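You operate a simulated robot arm through the tools that you are given. There is no shell and no other tool. Be economical: measure what you need, move in short steps, check, and stop when the job is done.

You are at the controls of a simulated robot arm. One attempt, no reset.

JOB
Sift one scoop of flour into the mixing bowl.
Fine: swing the sifter aside after; scoop back, lid on the canister. Set down upright: orange scoop. Where these are worked on the way, their far stop is far enough and under half their travel is too little: flour sifter.

It is judged by the outcome, as a careful person would: the job done as asked, and still so three seconds after it is handed in. It fails if anything else is knocked over, pushed out of place, dropped, spilled or broken. A push-on lid holds only when it is set on centred and level and pressed home; a screw cap is set on level and turned clockwise until tight.

ROBOT AND FRAMES
A 6-joint arm with a two-finger parallel gripper, fixed in place. Base frame: the origin is at the foot of the arm, x ahead of it, y to its left, z up; the work surface is at about z = 0. Lengths are in mm, angles in degrees, forces in N, time in s.
With the tool pointing down near the work surface it reaches from about 140 to 580 mm from the base axis. Its first joint turns from -66.0 to 66.0 degrees. Payload 2.1 kg.
The tool frame sits at the grasp point between the pads (the TCP): z along the fingers, y along the line on which they close. The tips reach 30 mm beyond it. The gripper opens to 94 mm. The fingers are 28 mm wide and 10 mm thick; the gripper's body (50 by 96 mm) begins 55 mm behind the TCP.
Orientation is told as [roll, pitch, yaw] about the base's x, y, z axes, in that order, counted from this pose: with the fingers straight down and closing along the base's y, the tool's x points along the base's -x, its y along +y and its z along -z.

CONTROLS
- The arm moves only by the tool drive_tool. Its arguments are lists of equal length, an entry for each row: "rot": the turn, a rotation vector about the tool's x, y, z in degrees, a list of three; "slide": the shift along the tool's x, y, z in m, a list of three; "grip": the finger opening in m, from 0 to 0.094. In form: {"rot": [[ax, ay, az], ...], "slide": [[x, y, z], ...], "grip": [grip, ...]}. A call has 1 to 12 rows; each row shifts and turns the commanded pose from where the row before left it, along the tool's axes as they then stand. Rows are played at 5 a second. More than 50 mm and 8.6 degrees between two rows, or a gripper value outside its range, and nothing of the call is played. Where a pose cannot be reached the arm comes as near as it can. A force on the tool above 80 N (or 10 N above the force at the start of the call, whichever is more), or a blocked arm, ends the call early, and 0.2 s more pass. Each finger travels about 72 mm/s and halts on what it meets, pressing with about 23 N; the grip force reading is that of the motor and also rises with nothing between the fingers. The clock runs only during rows and for 0.2 s after the last one: add rows that do not move to give the fingers time. It gives the time, the measured TCP pose, the force on the tool (base axes), the opening and the grip force at its end, in the units of the frame above (readings bear some noise), with the torque about the TCP (base axes, N m) and any sound that the robot's microphone picked up, and new pictures: "show" is both (left out), scene, wrist or none.
- Cameras (640 x 400 px; columns grow to the right, rows downward): "scene" is fixed at [57.1, -373.2, 475.4]; the picture's right is [0.79, -0.61, 0.00], its down [-0.36, -0.47, -0.81] and it looks along [0.49, 0.64, -0.59] (base axes); focal length 214 px, centre (320, 200). "wrist" rides on the gripper at [76, 14, -102] in the tool frame; the picture's right is [-0.18, 0.98, 0.00], its down [-0.75, -0.14, -0.64] and it looks along [-0.63, -0.12, 0.77] (tool axes); focal length 243 px, centre (320, 200). There is no depth. A picture from a camera that has moved, and an enlarged one, comes with that camera's place and axes in the base frame and with its lens. The place of the scene camera against the robot may be out by one fixed shift of up to 12 mm in any direction.
- zoom(camera, box): a new picture of the part [left, top, right, bottom] of that camera's present view, enlarged. The clock stands still meanwhile.
- finish_job(): hands the job in; it is judged then, once.

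Go step by step. Nothing tells you positions but the pictures and the camera data: compare them with the known pose of the tool, close in by small moves and look again before you grip or let go. The budget is 120 turns and 200 pictures, counting those below and the enlarged ones. Unless the task says otherwise, let go and move clear before handing in, and close with one line.

The tools are called after "Emit:" by a JSON object that holds its "api" and its "payload". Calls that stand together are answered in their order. drive_tool: Moves the arm, as the interface text tells. Its arguments: {"type":"object","properties":{"rot":{"type":"array","items":{"type":"array","items":{"type":"number"}}},"slide":{"type":"array","items":{"type":"array","items":{"type":"number"}}},"grip":{"type":"array","items":{"type":"number"}},"show":{"type":"string","enum":["both","scene","wrist","none"]}},"required":["rot","slide","grip"]} The other tools are called the same way: zoom (camera, box) takes an enlarged picture of a part of a camera's view; finish_job () hands the job in.

At the start:

```text
time_s: 0.0
position: [300.2, -14.7, 387.7]
orientation: [0.1, 0.0, -0.1]
force: [0.4, 0.8, 1.0]
wrist_torque: [-0.01, -0.01, 0.0]
gripper_width: 94.4
grip_force: 0.1
```

scene: 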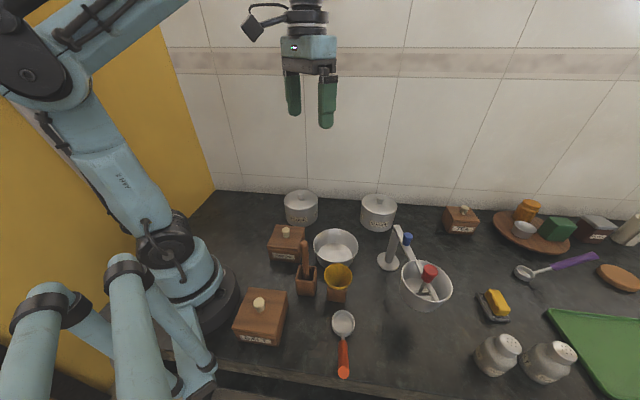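
wrist: 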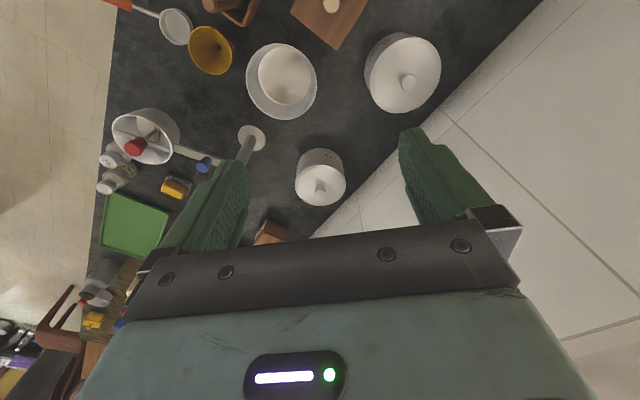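

I see canisters with knobs, boxes with labels, a mixing bowl, a sifter on a swing-arm post, and an orange scoop. I'll zoom to read labels and find the flour canister.

Emit:
{"api": "zoom", "payload": {"camera": "scene", "box": [220, 180, 420, 305]}}

Emit:
{"api": "zoom", "payload": {"camera": "scene", "box": [220, 260, 460, 400]}}

Emit:
{"api": "zoom", "payload": {"camera": "scene", "box": [360, 200, 480, 320]}}

Emit:
{"api": "zoom", "payload": {"camera": "wrist", "box": [90, 0, 450, 220]}}

```text
3.20 times, centred on (320, 242) of scene
camera zoom: at [57.1, -373.2, 475.4], right [0.79, -0.61, 0.0], down [-0.36, -0.47, -0.81], along [0.49, 0.64, -0.59], focal length 686 px, centre (320, 64)
```

zoom: 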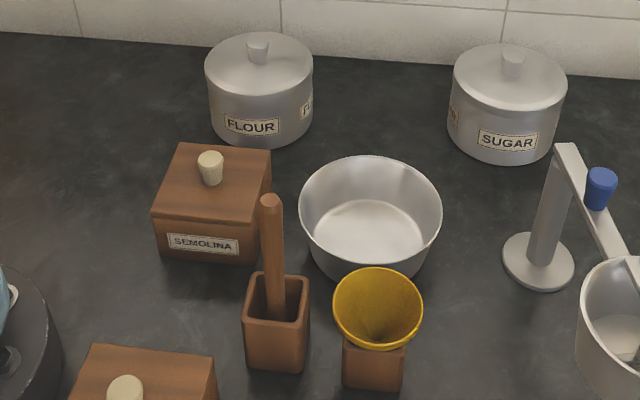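

```text
2.67 times, centred on (340, 330) of scene
camera zoom: at [57.1, -373.2, 475.4], right [0.79, -0.61, 0.0], down [-0.36, -0.47, -0.81], along [0.49, 0.64, -0.59], focal length 572 px, centre (267, -147)
```

zoom: 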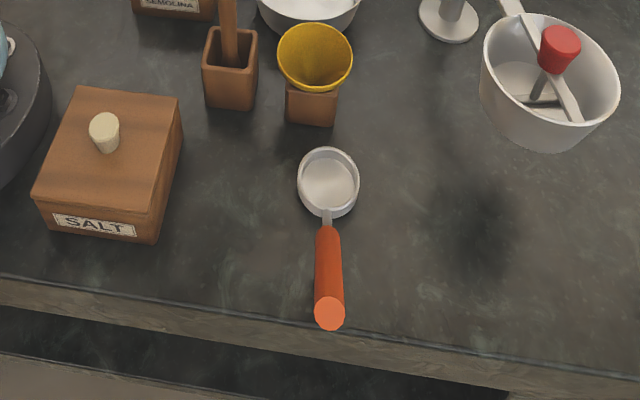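

```text
3.33 times, centred on (420, 260) of scene
camera zoom: at [57.1, -373.2, 475.4], right [0.79, -0.61, 0.0], down [-0.36, -0.47, -0.81], along [0.49, 0.64, -0.59], focal length 715 px, centre (-13, 0)
```

zoom: 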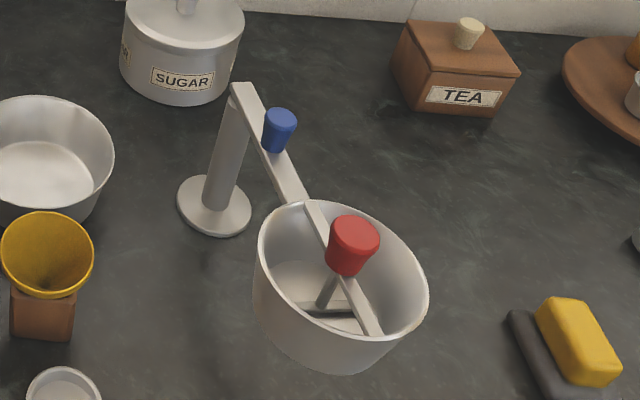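

```text
1.78 times, centred on (270, 110) of wrist
camera zoom: at [225.0, -0.2, 489.9], right [0.18, 0.98, 0.0], down [0.75, -0.14, 0.64], along [0.63, -0.12, -0.77], focal length 431 px, centre (409, 360)
```

zoom: 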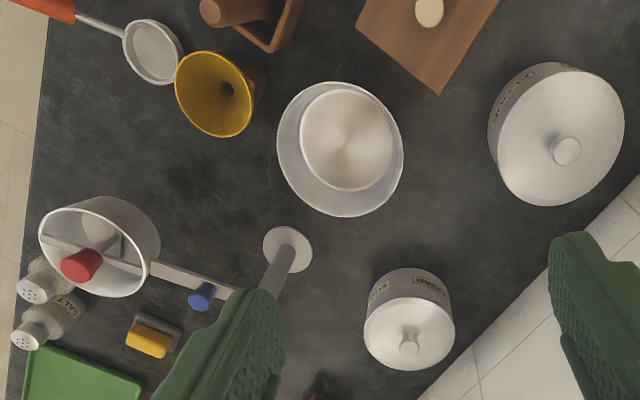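

FLOUR canister is at about (352,117), the bowl at (321,-90), the sifter post at (428,-188), blue swing knob at (402,-232,138) and red crank at (347,-309,152). The swing radius matches the bowl's distance. I'll go above the blue knob for a closer look.

Emit:
{"api": "drive_tool", "payload": {"rot": [[0, 0, -8], [0, 0, -8], [0, 0, -8], [0, 0, -8], [0, 0, -8], [0, 0, -8], [0, 0, 0], [0, 0, 0]], "slide": [[-0.01, -0.03, 0.02], [-0.0057, -0.0311, 0.02], [-0.0013, -0.0316, 0.02], [0.003, -0.0315, 0.02], [0.007, -0.0308, 0.02], [0.0115, -0.0294, 0.02], [0, 0, 0], [0, 0, 0]], "grip": [0.094, 0.094, 0.094, 0.094, 0.094, 0.094, 0.094, 0.094]}}

```text
time_s: 1.8
position: [361.2, -193.7, 264.3]
orientation: [0.0, -0.1, 48.0]
force: [1.0, 0.5, 1.3]
wrist_torque: [-0.01, 0.01, 0.01]
gripper_width: 93.9
grip_force: 0.0
camera wrist: at [300.2, -240.4, 367.3], right [-0.61, 0.79, 0.0], down [0.61, 0.47, 0.64], along [0.51, 0.39, -0.77], focal length 243 px, centre (320, 200)
```

scene: 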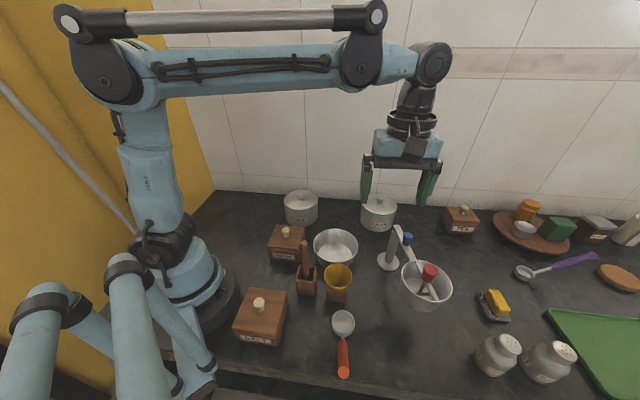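
wrist: 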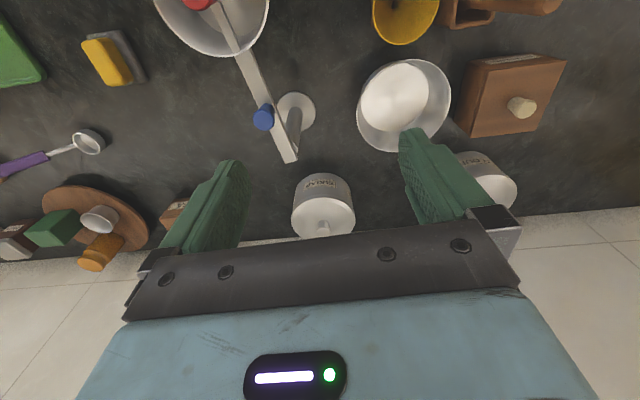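

Emit:
{"api": "zoom", "payload": {"camera": "scene", "box": [370, 220, 460, 320]}}

Emit:
{"api": "zoom", "payload": {"camera": "wrist", "box": [150, 0, 470, 200]}}

```text
4.00 times, centred on (415, 270) of scene
camera zoom: at [57.1, -373.3, 475.4], right [0.79, -0.61, 0.0], down [-0.36, -0.47, -0.81], along [0.49, 0.64, -0.59], focal length 858 px, centre (-60, -80)
```

zoom: 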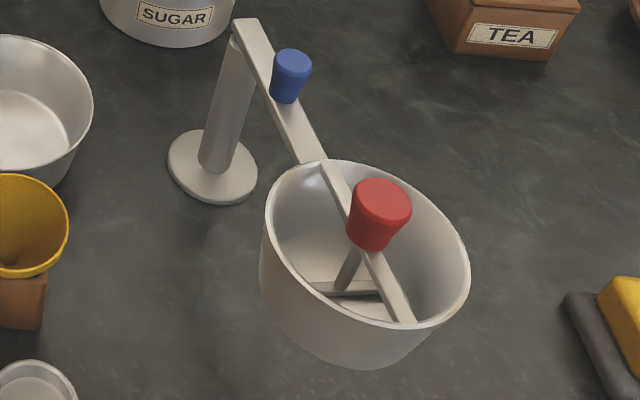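

```text
2.00 times, centred on (310, 100) of wrist
camera zoom: at [300.2, -240.4, 367.3], right [-0.61, 0.79, 0.0], down [0.61, 0.47, 0.64], along [0.51, 0.39, -0.77], focal length 485 px, centre (340, 400)
```

zoom: 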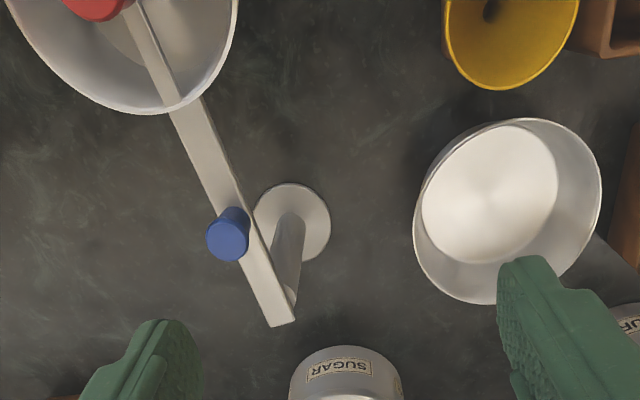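

Blue knob confirmed at about (403,-231). I'll move above it with the fingers straddling the bar.

Emit:
{"api": "drive_tool", "payload": {"rot": [[0, 0, 0], [0, 0, 0], [0, 0, -8], [0, 0, 0], [0, 0, 0]], "slide": [[0, -0.028, 0], [0, -0.028, 0], [0, 0, 0.035], [0, 0, 0.035], [0, 0, 0]], "grip": [0.094, 0.094, 0.06, 0.06, 0.06]}}

```text
time_s: 3.0
position: [403.7, -229.4, 196.4]
orientation: [0.0, 0.1, 56.0]
force: [0.8, 0.5, 1.2]
wrist_torque: [-0.01, 0.02, 0.0]
gripper_width: 59.6
grip_force: 0.0
camera wrist: at [350.5, -285.0, 299.6], right [-0.71, 0.7, 0.0], down [0.54, 0.55, 0.64], along [0.45, 0.46, -0.77], focal length 243 px, centre (320, 200)
```

scene: 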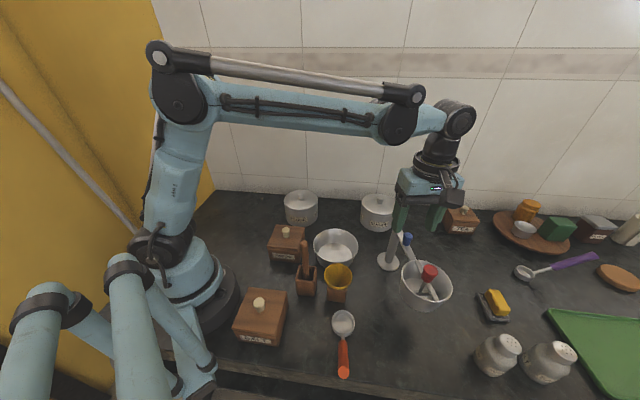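
wrist: 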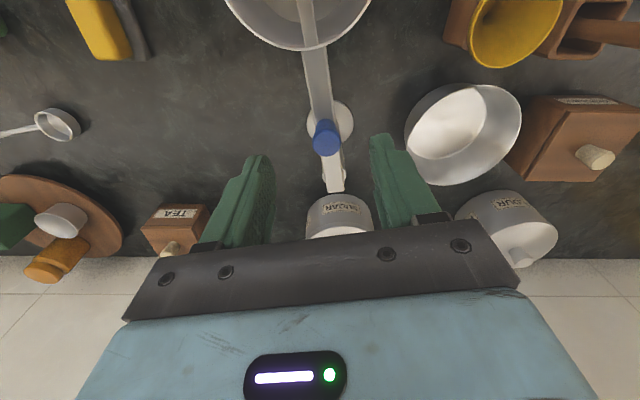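

Emit:
{"api": "drive_tool", "payload": {"rot": [[0, 0, 0], [0, 0, 0], [0, 0, 0], [0, 0, 0], [0, 0, 0], [0, 0, 0]], "slide": [[-0.0015, 0.003, 0.027], [0, 0, 0.026], [0, 0, 0], [0, 0, 0], [0, 0, 0], [0, 0, 0]], "grip": [0.06, 0.06, 0.03, 0.01, 0.01, 0.01]}}

```text
time_s: 4.4
position: [399.6, -226.8, 145.3]
orientation: [0.3, -0.1, 56.0]
force: [-21.6, 13.3, -11.2]
wrist_torque: [-0.02, -0.35, 0.01]
gripper_width: 19.1
grip_force: 45.0
camera wrist: at [346.6, -283.2, 247.7], right [-0.71, 0.7, 0.0], down [0.54, 0.54, 0.64], along [0.45, 0.46, -0.77], focal length 243 px, centre (320, 200)
```

scene: 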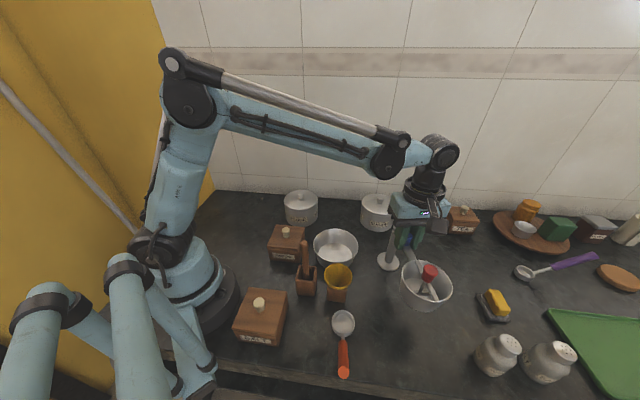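
wrist: 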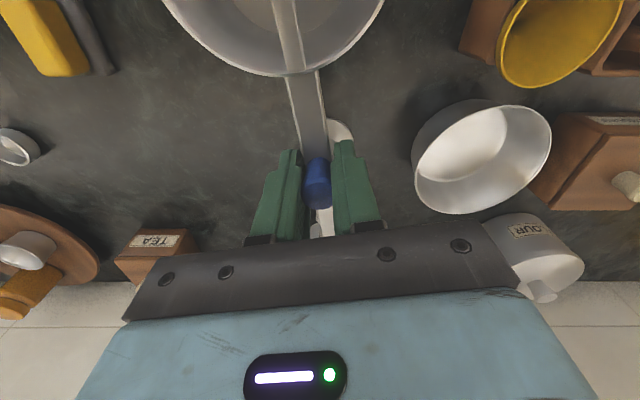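

The knob is gripped against its stop side. I'll swing it clockwise about the post in small steps, starting with 32°.

Emit:
{"api": "drive_tool", "payload": {"rot": [[0, 0, 8], [0, 0, 8], [0, 0, 8], [0, 0, 8]], "slide": [[-0.0005, 0.0067, 0], [-0.0005, 0.0067, 0], [-0.0005, 0.0067, 0], [-0.0005, 0.0067, 0]], "grip": [0.012, 0.012, 0.012, 0.012]}}

```text
time_s: 5.4
position: [383.9, -208.4, 145.1]
orientation: [0.0, 0.1, 23.6]
force: [-8.3, -9.3, 9.0]
wrist_torque: [0.3, -0.57, -0.17]
gripper_width: 19.0
grip_force: 45.4
camera wrist: at [308.9, -226.1, 247.9], right [-0.23, 0.97, 0.0], down [0.75, 0.18, 0.64], along [0.62, 0.14, -0.77], focal length 243 px, centre (320, 200)
```

scene: 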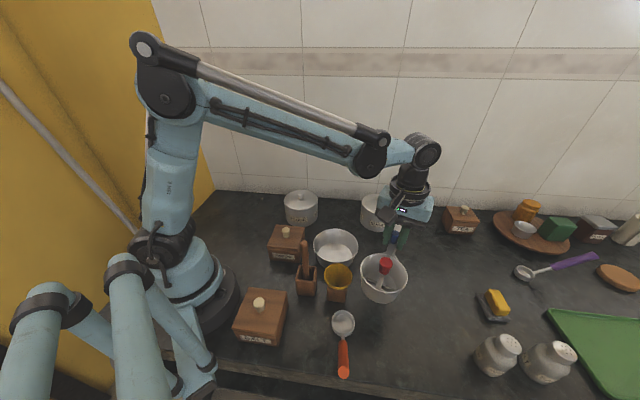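
wrist: 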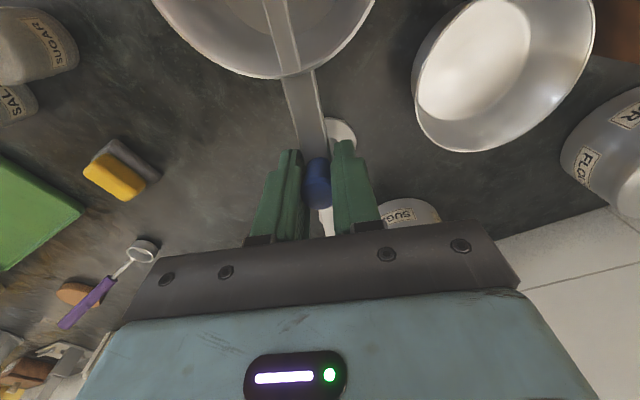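

It swings freely and rotates with the tool. I'll continue.

Emit:
{"api": "drive_tool", "payload": {"rot": [[0, 0, 8], [0, 0, 8], [0, 0, 8], [0, 0, 8]], "slide": [[-0.0005, 0.0067, 0], [-0.0005, 0.0067, 0], [-0.0005, 0.0067, 0], [-0.0005, 0.0067, 0]], "grip": [0.012, 0.012, 0.012, 0.012]}}

```text
time_s: 6.4
position: [379.3, -180.5, 144.2]
orientation: [0.0, 0.2, -8.1]
force: [-20.6, 2.0, 20.7]
wrist_torque: [0.02, 0.11, 0.03]
gripper_width: 19.2
grip_force: 44.9
camera wrist: at [307.5, -156.4, 247.8], right [0.32, 0.95, 0.0], down [0.73, -0.25, 0.64], along [0.61, -0.21, -0.77], focal length 243 px, centre (320, 200)
```

scene: 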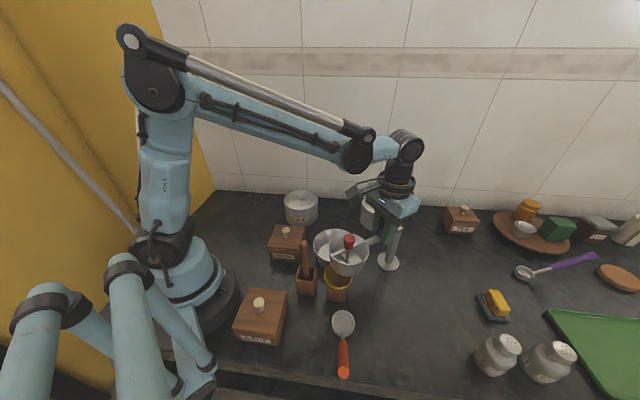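
wrist: 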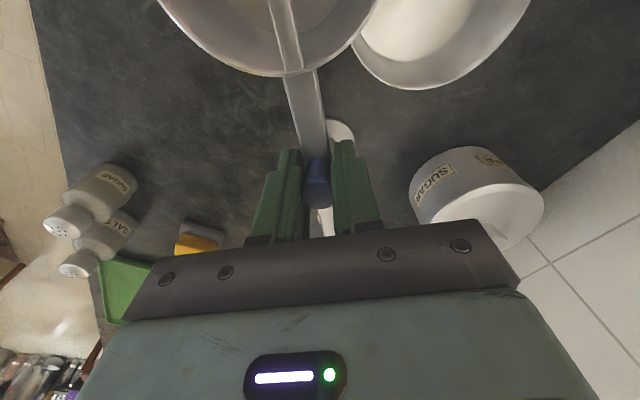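

Emit:
{"api": "drive_tool", "payload": {"rot": [[0, 0, 8], [0, 0, 8], [0, 0, 8], [0, 0, 7]], "slide": [[0.0005, 0.0067, -0.001], [0.0003, 0.0067, 0], [0, 0.0067, 0], [-0.0003, 0.006, 0]], "grip": [0.012, 0.012, 0.012, 0.012]}}

Emit:
{"api": "zoom", "payload": {"camera": "scene", "box": [290, 210, 410, 310]}}

```text
time_s: 7.4
position: [388.3, -158.3, 146.2]
orientation: [-0.1, -0.3, -39.2]
force: [10.5, -6.9, -7.8]
wrist_torque: [-0.59, -0.71, 0.04]
gripper_width: 19.1
grip_force: 45.0
camera wrist: at [339.3, -99.3, 247.1], right [0.76, 0.65, 0.0], down [0.49, -0.58, 0.65], along [0.42, -0.49, -0.76], focal length 243 px, centre (320, 200)
```

scene: 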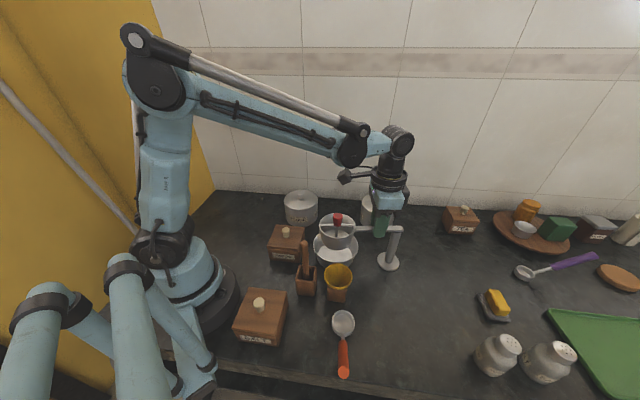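
wrist: 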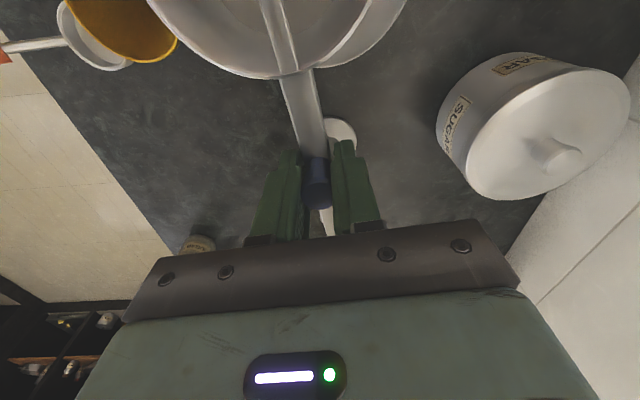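

```text
4.00 times, centred on (350, 260) of scene
camera zoom: at [57.2, -373.3, 475.4], right [0.79, -0.61, 0.0], down [-0.36, -0.47, -0.81], along [0.49, 0.64, -0.59], focal length 858 px, centre (200, -40)
```

zoom: 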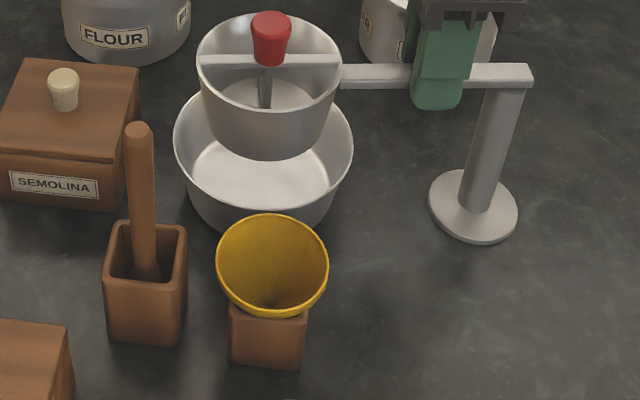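

The pot seems about 5° short of the bowl centre. I'll nudge a bit further.

Emit:
{"api": "drive_tool", "payload": {"rot": [[0, 0, 3], [0, 0, 3], [0, 0, 0]], "slide": [[-0.0008, 0.0025, 0.001], [-0.0008, 0.0025, 0], [0, 0, 0]], "grip": [0.012, 0.012, 0.012], "show": "none"}}

Emit:
{"api": "zoom", "payload": {"camera": "scene", "box": [290, 210, 410, 310]}}

Emit:
{"api": "zoom", "payload": {"camera": "wrist", "box": [0, 0, 640, 400]}}

```text
time_s: 8.2
position: [392.9, -153.8, 143.6]
orientation: [0.0, -0.1, -45.0]
force: [-4.9, 1.7, 28.5]
wrist_torque: [0.12, 0.05, -0.09]
gripper_width: 18.8
grip_force: 44.4
```

```text
4.00 times, centred on (350, 260) of scene
camera zoom: at [57.0, -373.2, 475.5], right [0.79, -0.61, 0.0], down [-0.36, -0.47, -0.81], along [0.49, 0.64, -0.59], focal length 858 px, centre (200, -40)
```

zoom: 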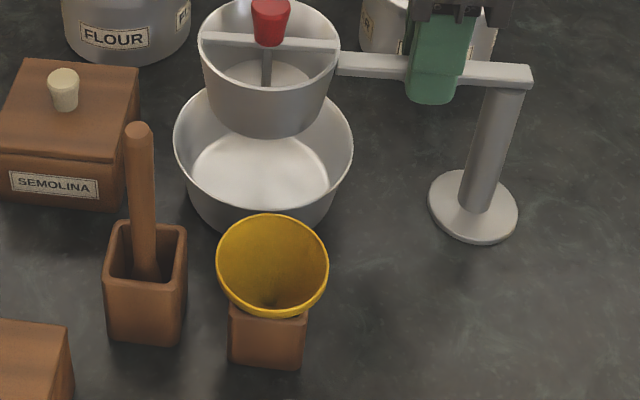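

```text
1.00 times, centred on (320, 200) of wrist (not enlarged: the box is as wide or as high as the picture)
camera zoom: at [349.7, -90.5, 246.7], right [0.83, 0.56, 0.0], down [0.43, -0.63, 0.64], along [0.36, -0.53, -0.77], focal length 243 px, centre (320, 200)
```

zoom: 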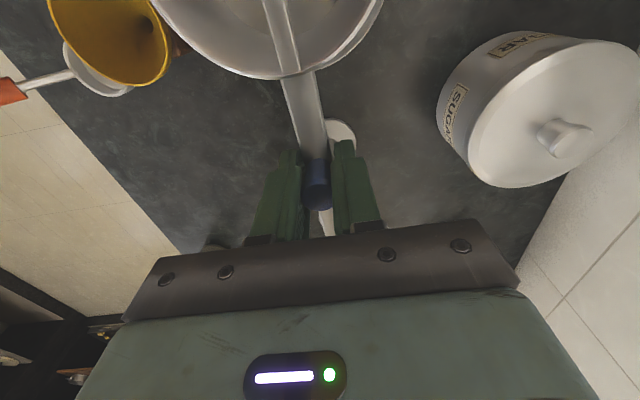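

The sifter is centred over the bowl within a few mm. I'll release the blue knob, rise and go to the flour canister lid.

Emit:
{"api": "drive_tool", "payload": {"rot": [[0, 0, 0], [0, 0, 0], [0, 0, 0], [0, 0, 0], [0, 0, 0], [0, 0, 0]], "slide": [[0, 0, -0.001], [0, 0, 0], [0, 0, -0.03], [0, 0, -0.04], [0, 0, -0.04], [0, 0, 0]], "grip": [0.05, 0.05, 0.05, 0.05, 0.05, 0.05]}}

```text
time_s: 9.6
position: [389.5, -155.8, 257.0]
orientation: [0.0, 0.0, -45.0]
force: [0.3, 0.2, 0.8]
wrist_torque: [-0.01, 0.01, 0.0]
gripper_width: 49.6
grip_force: 0.0
camera wrist: at [346.9, -91.1, 360.3], right [0.83, 0.56, 0.0], down [0.43, -0.63, 0.64], along [0.36, -0.53, -0.77], focal length 243 px, centre (320, 200)
```

scene: 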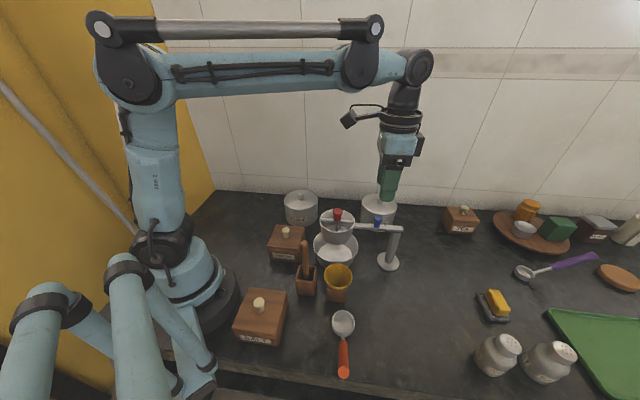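
wrist: 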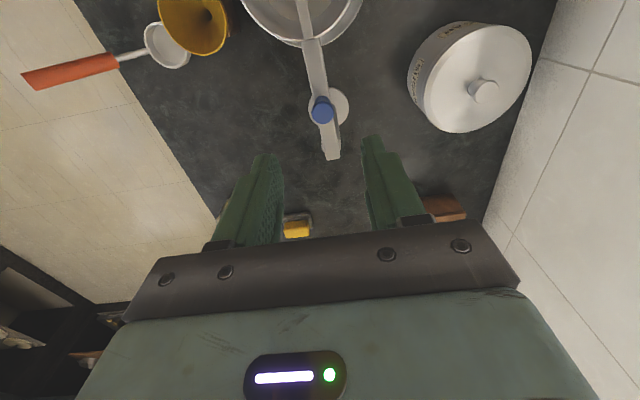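

Emit:
{"api": "drive_tool", "payload": {"rot": [[0, 0, 0], [0, 0, 0], [0, 0, 0], [0, 0, 0], [0, 0, 0], [0, 0, 0], [0, 0, -8], [0, 0, -8], [0, 0, -8], [0, 0, -8], [0, 0, -8], [0, 0, -5]], "slide": [[0.0366, 0.0278, 0], [0.0366, 0.0278, 0], [0.0366, 0.0278, 0], [0.0366, 0.0278, 0], [0.0366, 0.0278, 0], [0.0366, 0.0278, 0], [0, 0, 0.015], [0, 0, 0.015], [0, 0, 0.015], [0, 0, 0.015], [0, 0, 0.015], [0, 0, 0]], "grip": [0.05, 0.05, 0.05, 0.05, 0.05, 0.05, 0.05, 0.05, 0.05, 0.05, 0.05, 0.05]}}

```text
time_s: 12.2
position: [354.5, 116.9, 179.0]
orientation: [0.0, 0.0, 0.2]
force: [-0.7, -0.9, 0.9]
wrist_torque: [0.01, 0.0, 0.01]
gripper_width: 50.0
grip_force: 0.1
camera wrist: at [279.3, 130.8, 281.8], right [0.18, 0.98, 0.0], down [0.75, -0.14, 0.64], along [0.63, -0.12, -0.77], focal length 243 px, centre (320, 200)
```

scene: 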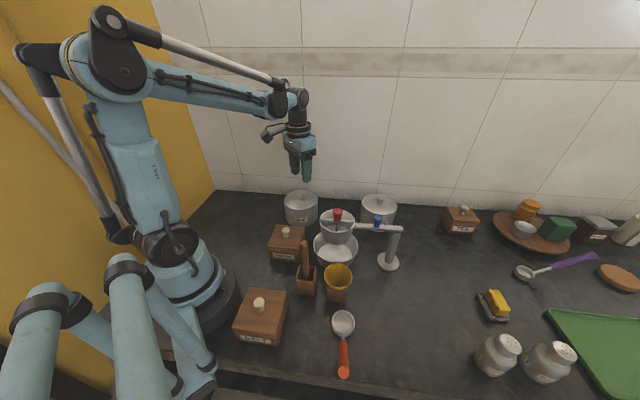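
wrist: 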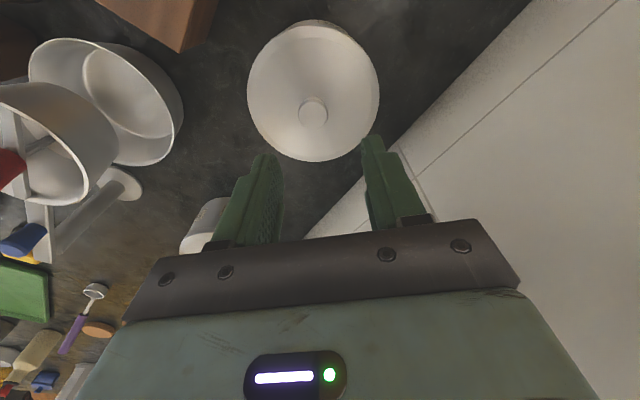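

Emit:
{"api": "drive_tool", "payload": {"rot": [[0, 0, 0], [0, 0, 0]], "slide": [[0.0065, -0.005, 0.03], [0, 0, 0]], "grip": [0.05, 0.05]}}

Emit:
{"api": "zoom", "payload": {"camera": "scene", "box": [265, 130, 345, 230]}}

```text
time_s: 12.8
position: [349.0, 112.9, 149.7]
orientation: [0.0, 0.0, 0.0]
force: [0.6, 0.3, -0.2]
wrist_torque: [-0.06, -0.02, 0.01]
gripper_width: 50.0
grip_force: 0.0
camera wrist: at [273.6, 127.6, 251.4], right [0.18, 0.98, 0.0], down [0.75, -0.14, 0.64], along [0.63, -0.12, -0.77], focal length 243 px, centre (320, 200)
```

scene: 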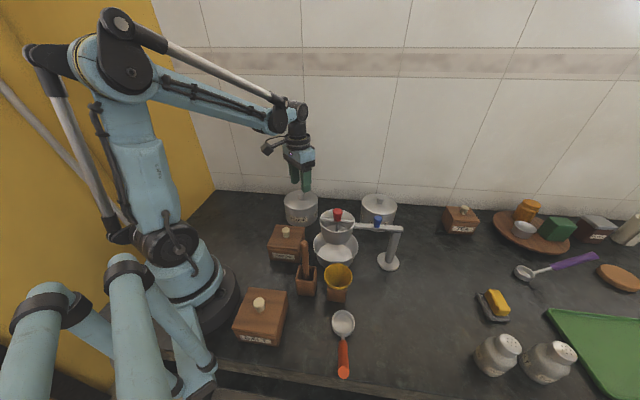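
wrist: 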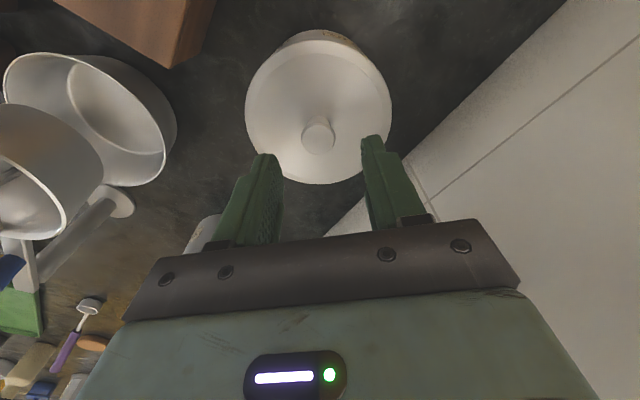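

```text
4.00 times, centred on (305, 180) of scene
camera zoom: at [57.1, -373.2, 475.4], right [0.79, -0.61, 0.0], down [-0.36, -0.47, -0.81], along [0.49, 0.64, -0.59], focal length 858 px, centre (380, 280)
```

zoom: 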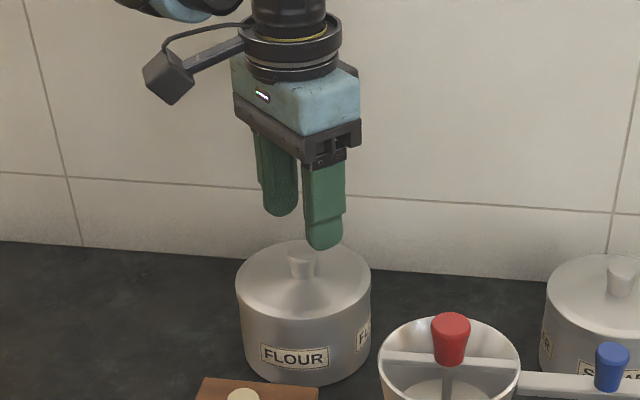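

Emit:
{"api": "drive_tool", "payload": {"rot": [[0, 0, 0], [0, 0, 0], [0, 0, 0]], "slide": [[-0.0005, -0.0018, 0.025], [0, 0, 0.02], [0, 0, 0]], "grip": [0.05, 0.05, 0.05]}}

Emit:
{"api": "zoom", "payload": {"camera": "scene", "box": [265, 130, 345, 230]}}

```text
time_s: 13.5
position: [352.7, 112.5, 107.7]
orientation: [-0.1, 0.3, 0.0]
force: [-2.2, 0.4, 24.5]
wrist_torque: [0.14, 0.01, 0.01]
gripper_width: 49.9
grip_force: 0.0
stopped in row 3: the force on the tool passed its limit at 91 N (the readings are from after the stop); the commanded pose is now the measured one
camera wrist: at [277.3, 126.7, 209.9], right [0.18, 0.98, 0.0], down [0.76, -0.14, 0.64], along [0.63, -0.12, -0.77], focal length 243 px, centre (320, 200)
```

scene: 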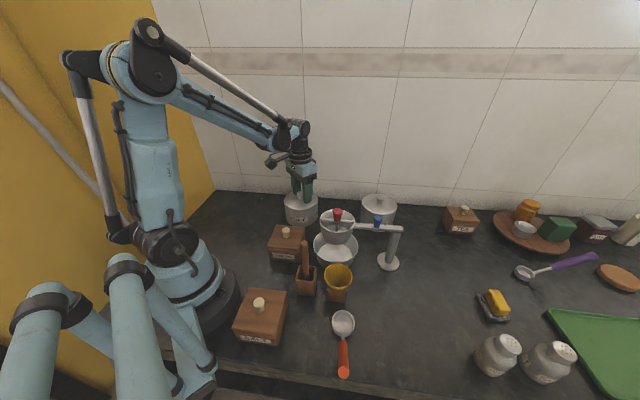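
wrist: 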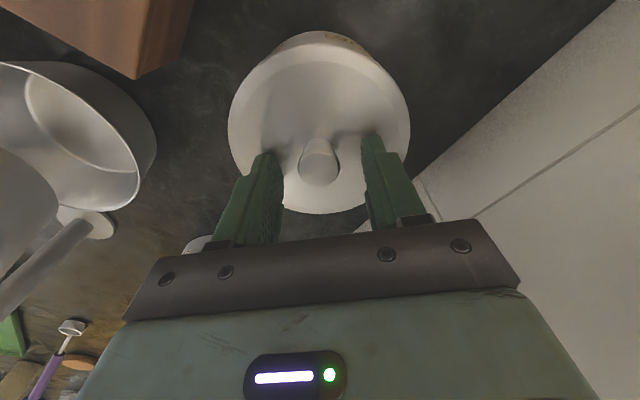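

```text
4.00 times, centred on (305, 180) of scene
camera zoom: at [57.0, -373.3, 475.4], right [0.79, -0.61, 0.0], down [-0.36, -0.47, -0.81], along [0.49, 0.64, -0.59], focal length 858 px, centre (380, 280)
```

zoom: 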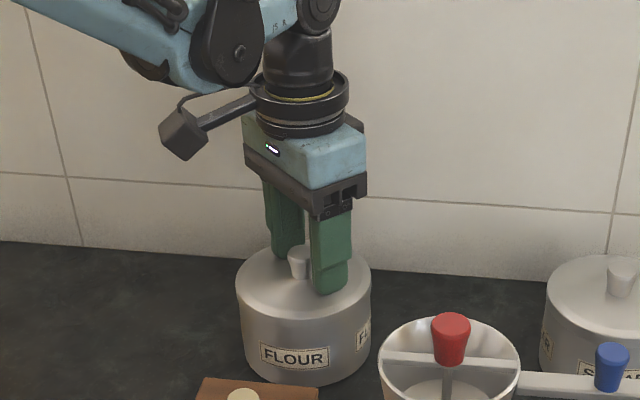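

The tips touched the lid top at z≈77. I'll rise slightly, centre on the knob and close.

Emit:
{"api": "drive_tool", "payload": {"rot": [[0, 0, 0], [0, 0, 0], [0, 0, 0], [0, 0, 0], [0, 0, 0]], "slide": [[0, 0, -0.005], [0.007, 0.001, 0], [0, 0, 0], [0, 0, 0], [0, 0, 0]], "grip": [0.05, 0.05, 0.03, 0.012, 0.012]}}

Emit:
{"api": "zoom", "payload": {"camera": "scene", "box": [265, 130, 345, 230]}}

```text
time_s: 14.7
position: [345.3, 113.5, 111.4]
orientation: [-0.1, 0.2, 0.0]
force: [0.0, 0.3, -0.5]
wrist_torque: [0.01, 0.02, 0.01]
gripper_width: 21.9
grip_force: 22.4
heard: snap
camera wrist: at [270.5, 127.1, 214.5], right [0.18, 0.98, 0.0], down [0.76, -0.14, 0.64], along [0.63, -0.12, -0.77], focal length 243 px, centre (320, 200)
```

scene: 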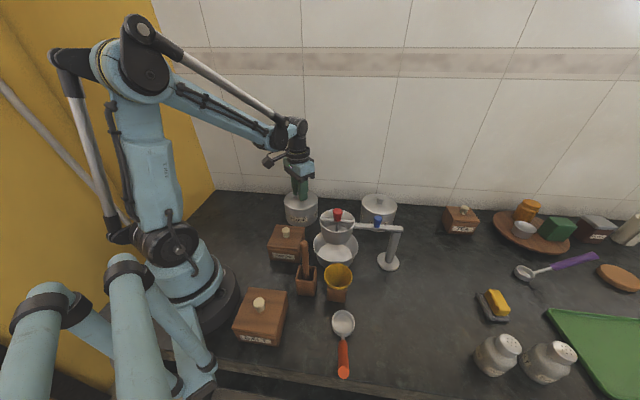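
wrist: 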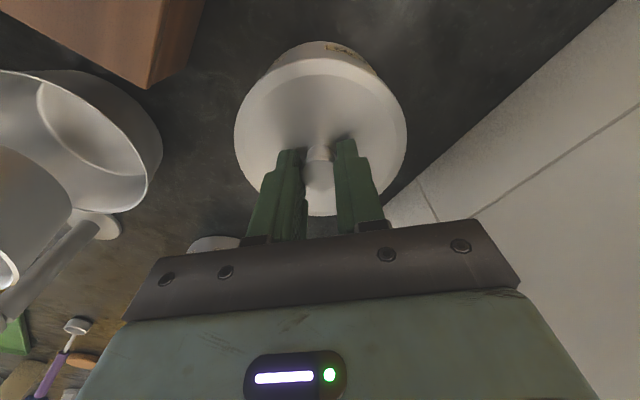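

```text
4.00 times, centred on (305, 180) of scene
camera zoom: at [57.1, -373.2, 475.4], right [0.79, -0.61, 0.0], down [-0.36, -0.47, -0.81], along [0.49, 0.64, -0.59], focal length 858 px, centre (380, 280)
```

zoom: 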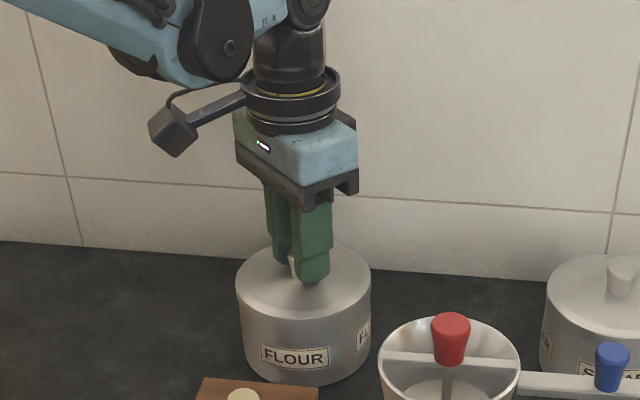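

The knob is gripped, width 22. I'll lift straight up in small steps.

Emit:
{"api": "drive_tool", "payload": {"rot": [[0, 0, 0], [0, 0, 0], [0, 0, 0], [0, 0, 0]], "slide": [[0, 0, -0.005], [0, 0, -0.01], [0, 0, -0.015], [0, 0, -0.02]], "grip": [0.012, 0.012, 0.012, 0.012]}}

Emit:
{"api": "zoom", "payload": {"camera": "scene", "box": [265, 130, 345, 230]}}

```text
time_s: 15.7
position: [344.3, 114.1, 159.3]
orientation: [0.0, 0.2, 0.0]
force: [-1.0, 0.0, -0.6]
wrist_torque: [-0.04, -0.01, 0.01]
gripper_width: 21.8
grip_force: 22.9
camera wrist: at [268.7, 127.4, 262.2], right [0.18, 0.98, 0.0], down [0.76, -0.14, 0.64], along [0.63, -0.12, -0.77], focal length 243 px, centre (320, 200)
```

scene: 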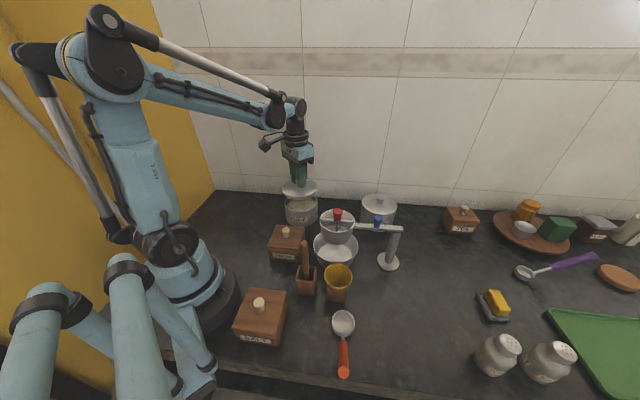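
wrist: 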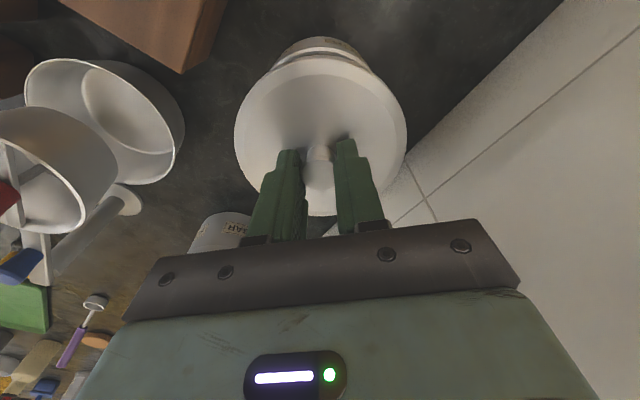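

```text
4.00 times, centred on (305, 180) of scene
camera zoom: at [57.1, -373.2, 475.4], right [0.79, -0.61, 0.0], down [-0.36, -0.47, -0.81], along [0.49, 0.64, -0.59], focal length 858 px, centre (380, 280)
```

zoom: 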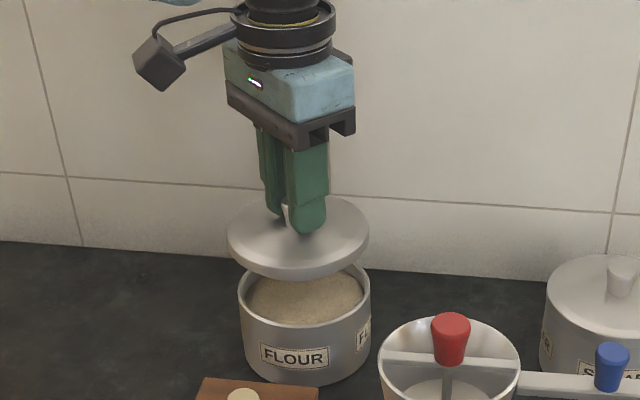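

The lid is off and the flour is nearly full. I'll set the lid on the free counter at about (415,8).

Emit:
{"api": "drive_tool", "payload": {"rot": [[0, 0, 0], [0, 0, 0], [0, 0, 0], [0, 0, 0], [0, 0, 0], [0, 0, 0]], "slide": [[-0.0236, -0.0353, 0], [-0.0236, -0.0353, 0], [-0.0236, -0.0353, 0], [0, 0, 0.04], [0, 0, 0.035], [0, 0, 0]], "grip": [0.012, 0.012, 0.012, 0.012, 0.012, 0.012]}}

Emit:
{"api": "zoom", "payload": {"camera": "scene", "box": [290, 150, 410, 250]}}

```text
time_s: 17.1
position: [413.0, 11.1, 84.2]
orientation: [-0.1, 0.2, 0.0]
force: [-0.6, -0.1, -1.1]
wrist_torque: [-0.03, -0.01, 0.0]
gripper_width: 21.7
grip_force: 22.9
camera wrist: at [338.6, 25.0, 187.1], right [0.18, 0.98, 0.0], down [0.76, -0.14, 0.64], along [0.63, -0.12, -0.77], focal length 243 px, centre (320, 200)
```

scene: 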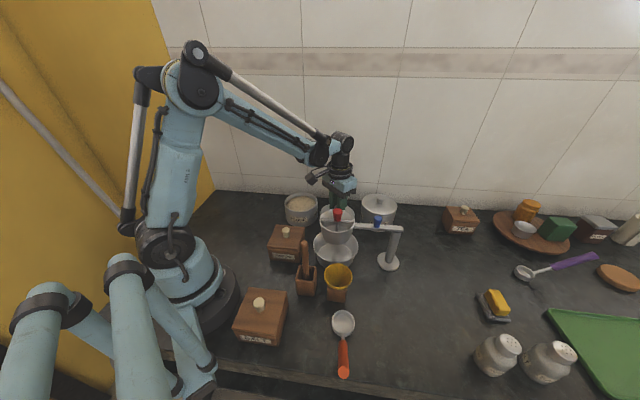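
wrist: 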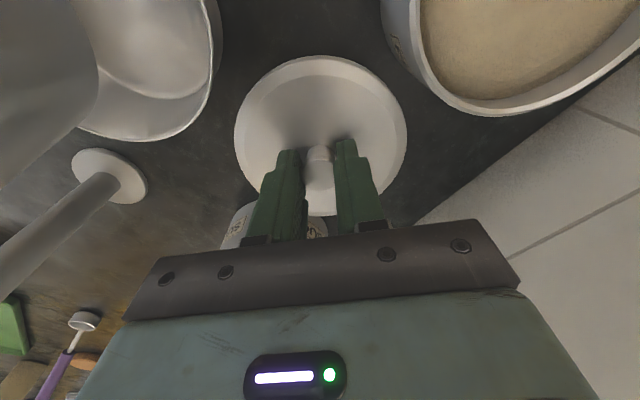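

```text
4.00 times, centred on (350, 200) of scene
camera zoom: at [57.1, -373.2, 475.4], right [0.79, -0.61, 0.0], down [-0.36, -0.47, -0.81], along [0.49, 0.64, -0.59], focal length 858 px, centre (200, 200)
```

zoom: 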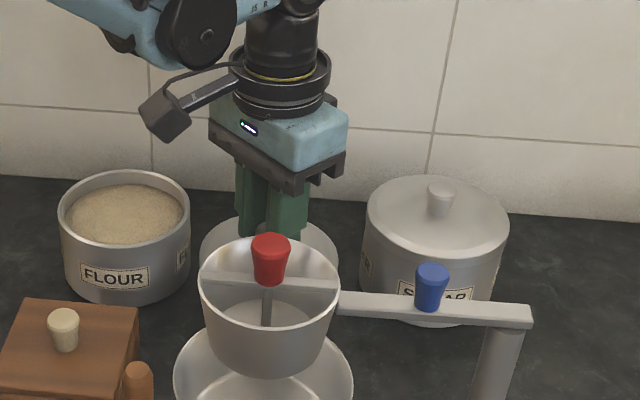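

Emit:
{"api": "drive_tool", "payload": {"rot": [[0, 0, 0], [0, 0, 0], [0, 0, 0]], "slide": [[0, 0, 0.015], [0, 0, 0.013], [0, 0, 0]], "grip": [0.012, 0.012, 0.012], "show": "none"}}

Emit:
{"api": "drive_tool", "payload": {"rot": [[0, 0, 0], [0, 0, 0]], "slide": [[0, 0, 0.003], [0, 0, 0.003]], "grip": [0.012, 0.012], "show": "none"}}

```text
time_s: 17.9
position: [415.3, 10.3, 59.2]
orientation: [0.1, 0.2, 0.0]
force: [0.4, 0.4, -0.5]
wrist_torque: [-0.01, -0.01, 0.03]
gripper_width: 22.0
grip_force: 22.9
```

```text
time_s: 18.5
position: [416.2, 9.5, 51.7]
orientation: [0.0, 0.2, 0.1]
force: [-1.4, 6.3, 25.1]
wrist_torque: [0.09, -0.03, 0.05]
gripper_width: 21.9
grip_force: 22.5
```

The lid is on the counter. I'll release and rise.

Emit:
{"api": "drive_tool", "payload": {"rot": [[0, 0, 0], [0, 0, 0], [0, 0, 0], [0, 0, 0], [0, 0, 0], [0, 0, 0], [0, 0, 0]], "slide": [[0, 0, -0.001], [0, 0, 0], [0, 0, -0.03], [0, 0, -0.04], [0, 0, -0.04], [0, 0, -0.04], [0, 0, 0]], "grip": [0.05, 0.05, 0.05, 0.05, 0.05, 0.05, 0.05]}}

```text
time_s: 20.1
position: [413.5, 9.6, 205.1]
orientation: [0.0, 0.2, 0.0]
force: [-0.5, -0.7, -0.1]
wrist_torque: [-0.02, -0.01, -0.02]
gripper_width: 49.9
grip_force: 0.0
camera wrist: at [338.9, 23.5, 309.1], right [0.18, 0.98, 0.0], down [0.76, -0.14, 0.64], along [0.63, -0.12, -0.77], focal length 243 px, centre (320, 200)
```

scene: 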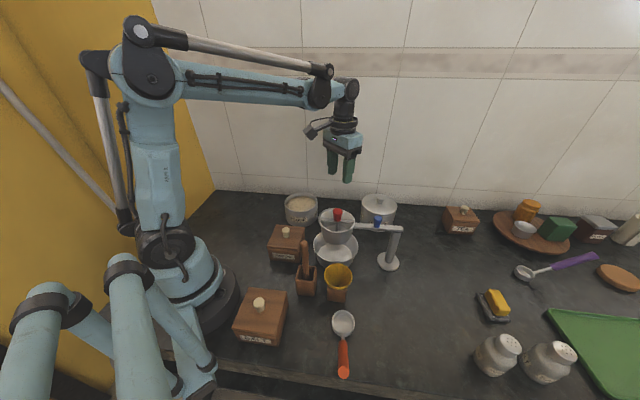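
wrist: 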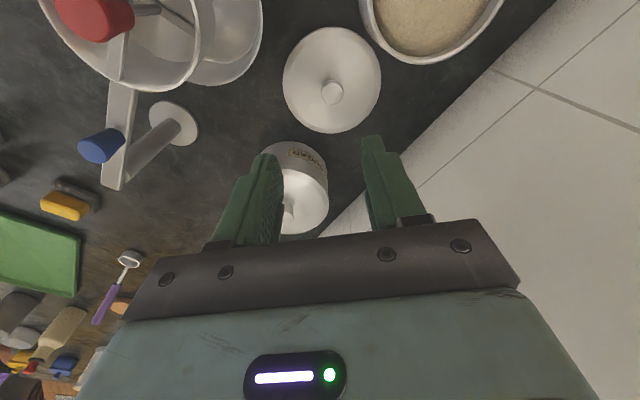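

Lid rests safely. Next, the scoop: I'll fly over high and look at it from the wrist camera.

Emit:
{"api": "drive_tool", "payload": {"rot": [[0, 0, 0], [0, 0, 0], [0, 0, 0], [0, 0, 0], [0, 0, 0], [0, 0, 0], [0, 0, -8], [0, 0, -8], [0, 0, -8], [0, 0, -8], [0, 0, -8], [0, 0, -8]], "slide": [[0.0272, -0.033, -0.015], [0.0272, -0.035, -0.015], [0.0272, -0.035, -0.015], [0.0272, -0.035, -0.015], [0.0272, -0.035, 0], [0.0272, -0.035, 0], [0, 0, 0], [0, 0, 0], [0, 0, 0], [0, 0, 0], [0, 0, 0], [0, 0, 0]], "grip": [0.06, 0.06, 0.06, 0.06, 0.06, 0.06, 0.06, 0.06, 0.06, 0.06, 0.06, 0.06]}}

```text
time_s: 22.7
position: [252.9, -200.8, 263.3]
orientation: [0.1, 0.2, 48.1]
force: [-0.4, -0.6, -0.3]
wrist_torque: [-0.01, -0.05, -0.02]
gripper_width: 60.1
grip_force: 0.2
camera wrist: at [192.7, -247.7, 366.5], right [-0.61, 0.79, 0.0], down [0.61, 0.47, 0.64], along [0.51, 0.39, -0.77], focal length 243 px, centre (320, 200)
```

scene: 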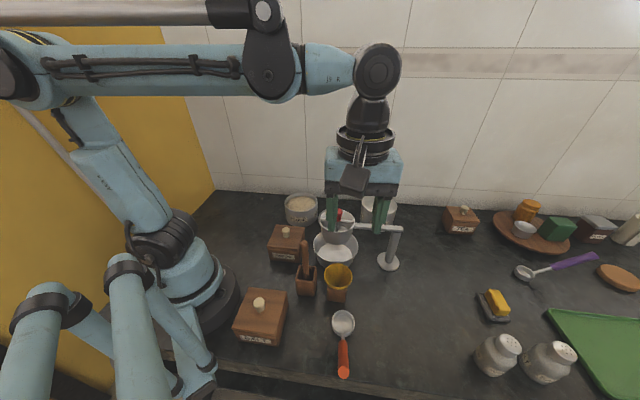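
wrist: 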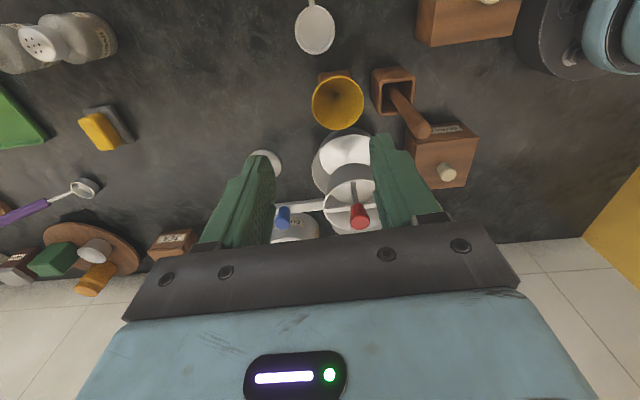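

Emit:
{"api": "drive_tool", "payload": {"rot": [[0, 0, 0], [0, 0, 0], [0, 0, 0]], "slide": [[0.042, 0, 0], [0.042, 0, 0], [0, 0, 0]], "grip": [0.06, 0.06, 0.06]}}

Emit:
{"api": "zoom", "payload": {"camera": "scene", "box": [310, 290, 390, 400]}}

```text
time_s: 23.5
position: [193.4, -262.5, 263.8]
orientation: [0.1, 0.2, 48.1]
force: [-0.8, -0.1, 0.5]
wrist_torque: [0.01, -0.01, -0.01]
gripper_width: 60.2
grip_force: 0.1
camera wrist: at [134.0, -310.1, 367.4], right [-0.61, 0.79, 0.0], down [0.61, 0.47, 0.64], along [0.51, 0.39, -0.77], focal length 243 px, centre (320, 200)
```

scene: 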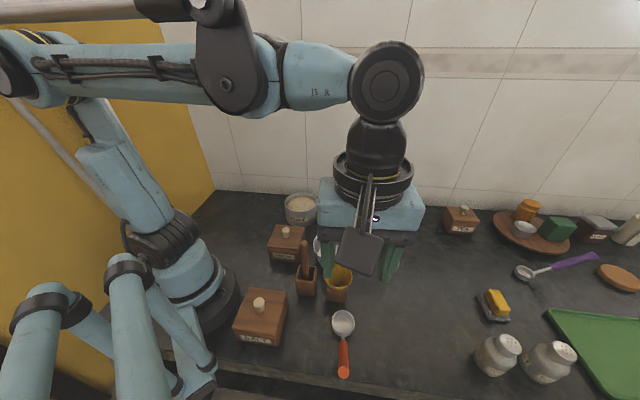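
wrist: 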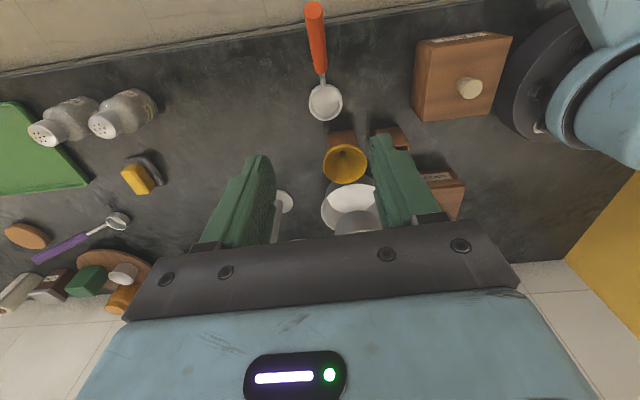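

```text
3.64 times, centred on (350, 345) of scene
camera zoom: at [57.1, -373.3, 475.4], right [0.79, -0.61, 0.0], down [-0.36, -0.47, -0.81], along [0.49, 0.64, -0.59], focal length 780 px, centre (211, -327)
```

zoom: 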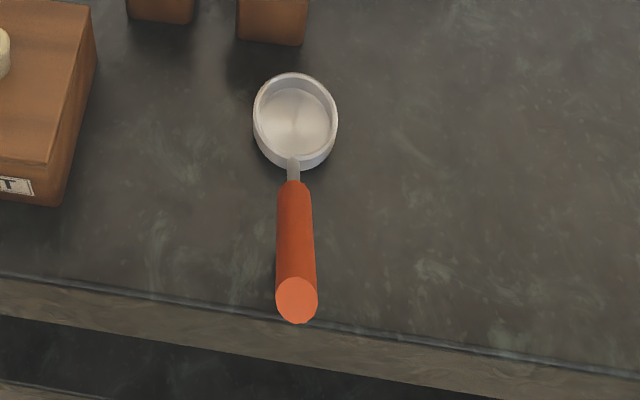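

The scoop's handle slopes up toward the edge, with the end roughly at (141,-310,93) and the bowl at (218,-237). I'll descend over the handle for a better look.

Emit:
{"api": "drive_tool", "payload": {"rot": [[0, 0, 4], [0, 0, 0], [0, 0, 0], [0, 0, 0]], "slide": [[0.012, 0, 0.035], [0.012, 0, 0.035], [0, 0, 0.035], [0, 0, 0]], "grip": [0.06, 0.06, 0.06, 0.06]}}

Emit:
{"api": "zoom", "payload": {"camera": "scene", "box": [290, 270, 410, 400]}}

```text
time_s: 24.5
position: [179.5, -281.1, 162.4]
orientation: [0.1, 0.4, 43.9]
force: [-0.2, 0.3, 0.2]
wrist_torque: [0.0, 0.01, 0.0]
gripper_width: 60.0
grip_force: 0.1
camera wrist: at [115.5, -323.8, 265.2], right [-0.55, 0.83, 0.0], down [0.64, 0.42, 0.64], along [0.53, 0.35, -0.77], focal length 243 px, centre (320, 200)
```

scene: 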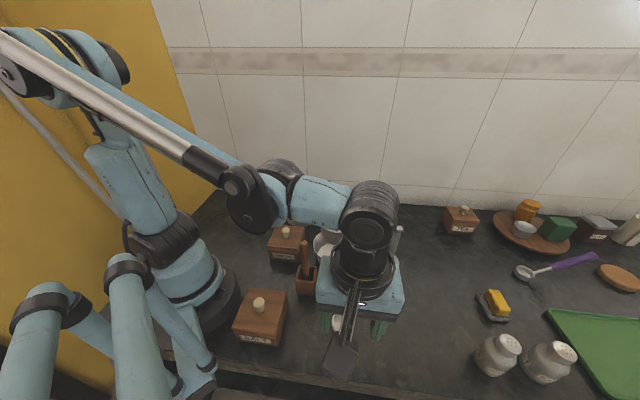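
wrist: 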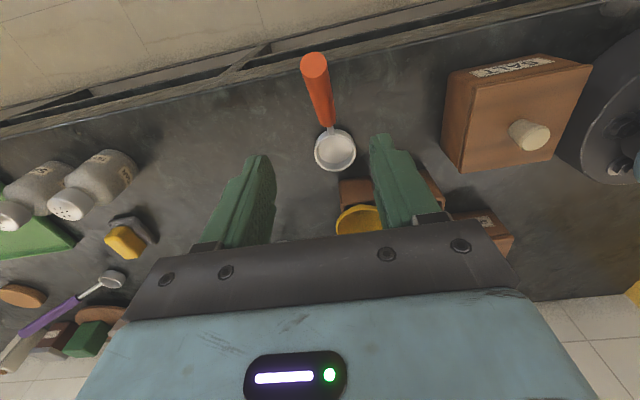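

```text
3.08 times, centred on (350, 335) of scene
camera zoom: at [57.1, -373.2, 475.4], right [0.79, -0.61, 0.0], down [-0.36, -0.47, -0.81], along [0.49, 0.64, -0.59], focal length 660 px, centre (228, -215)
```

zoom: 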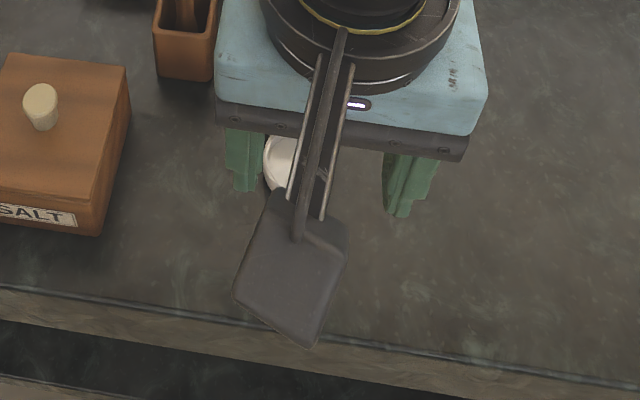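

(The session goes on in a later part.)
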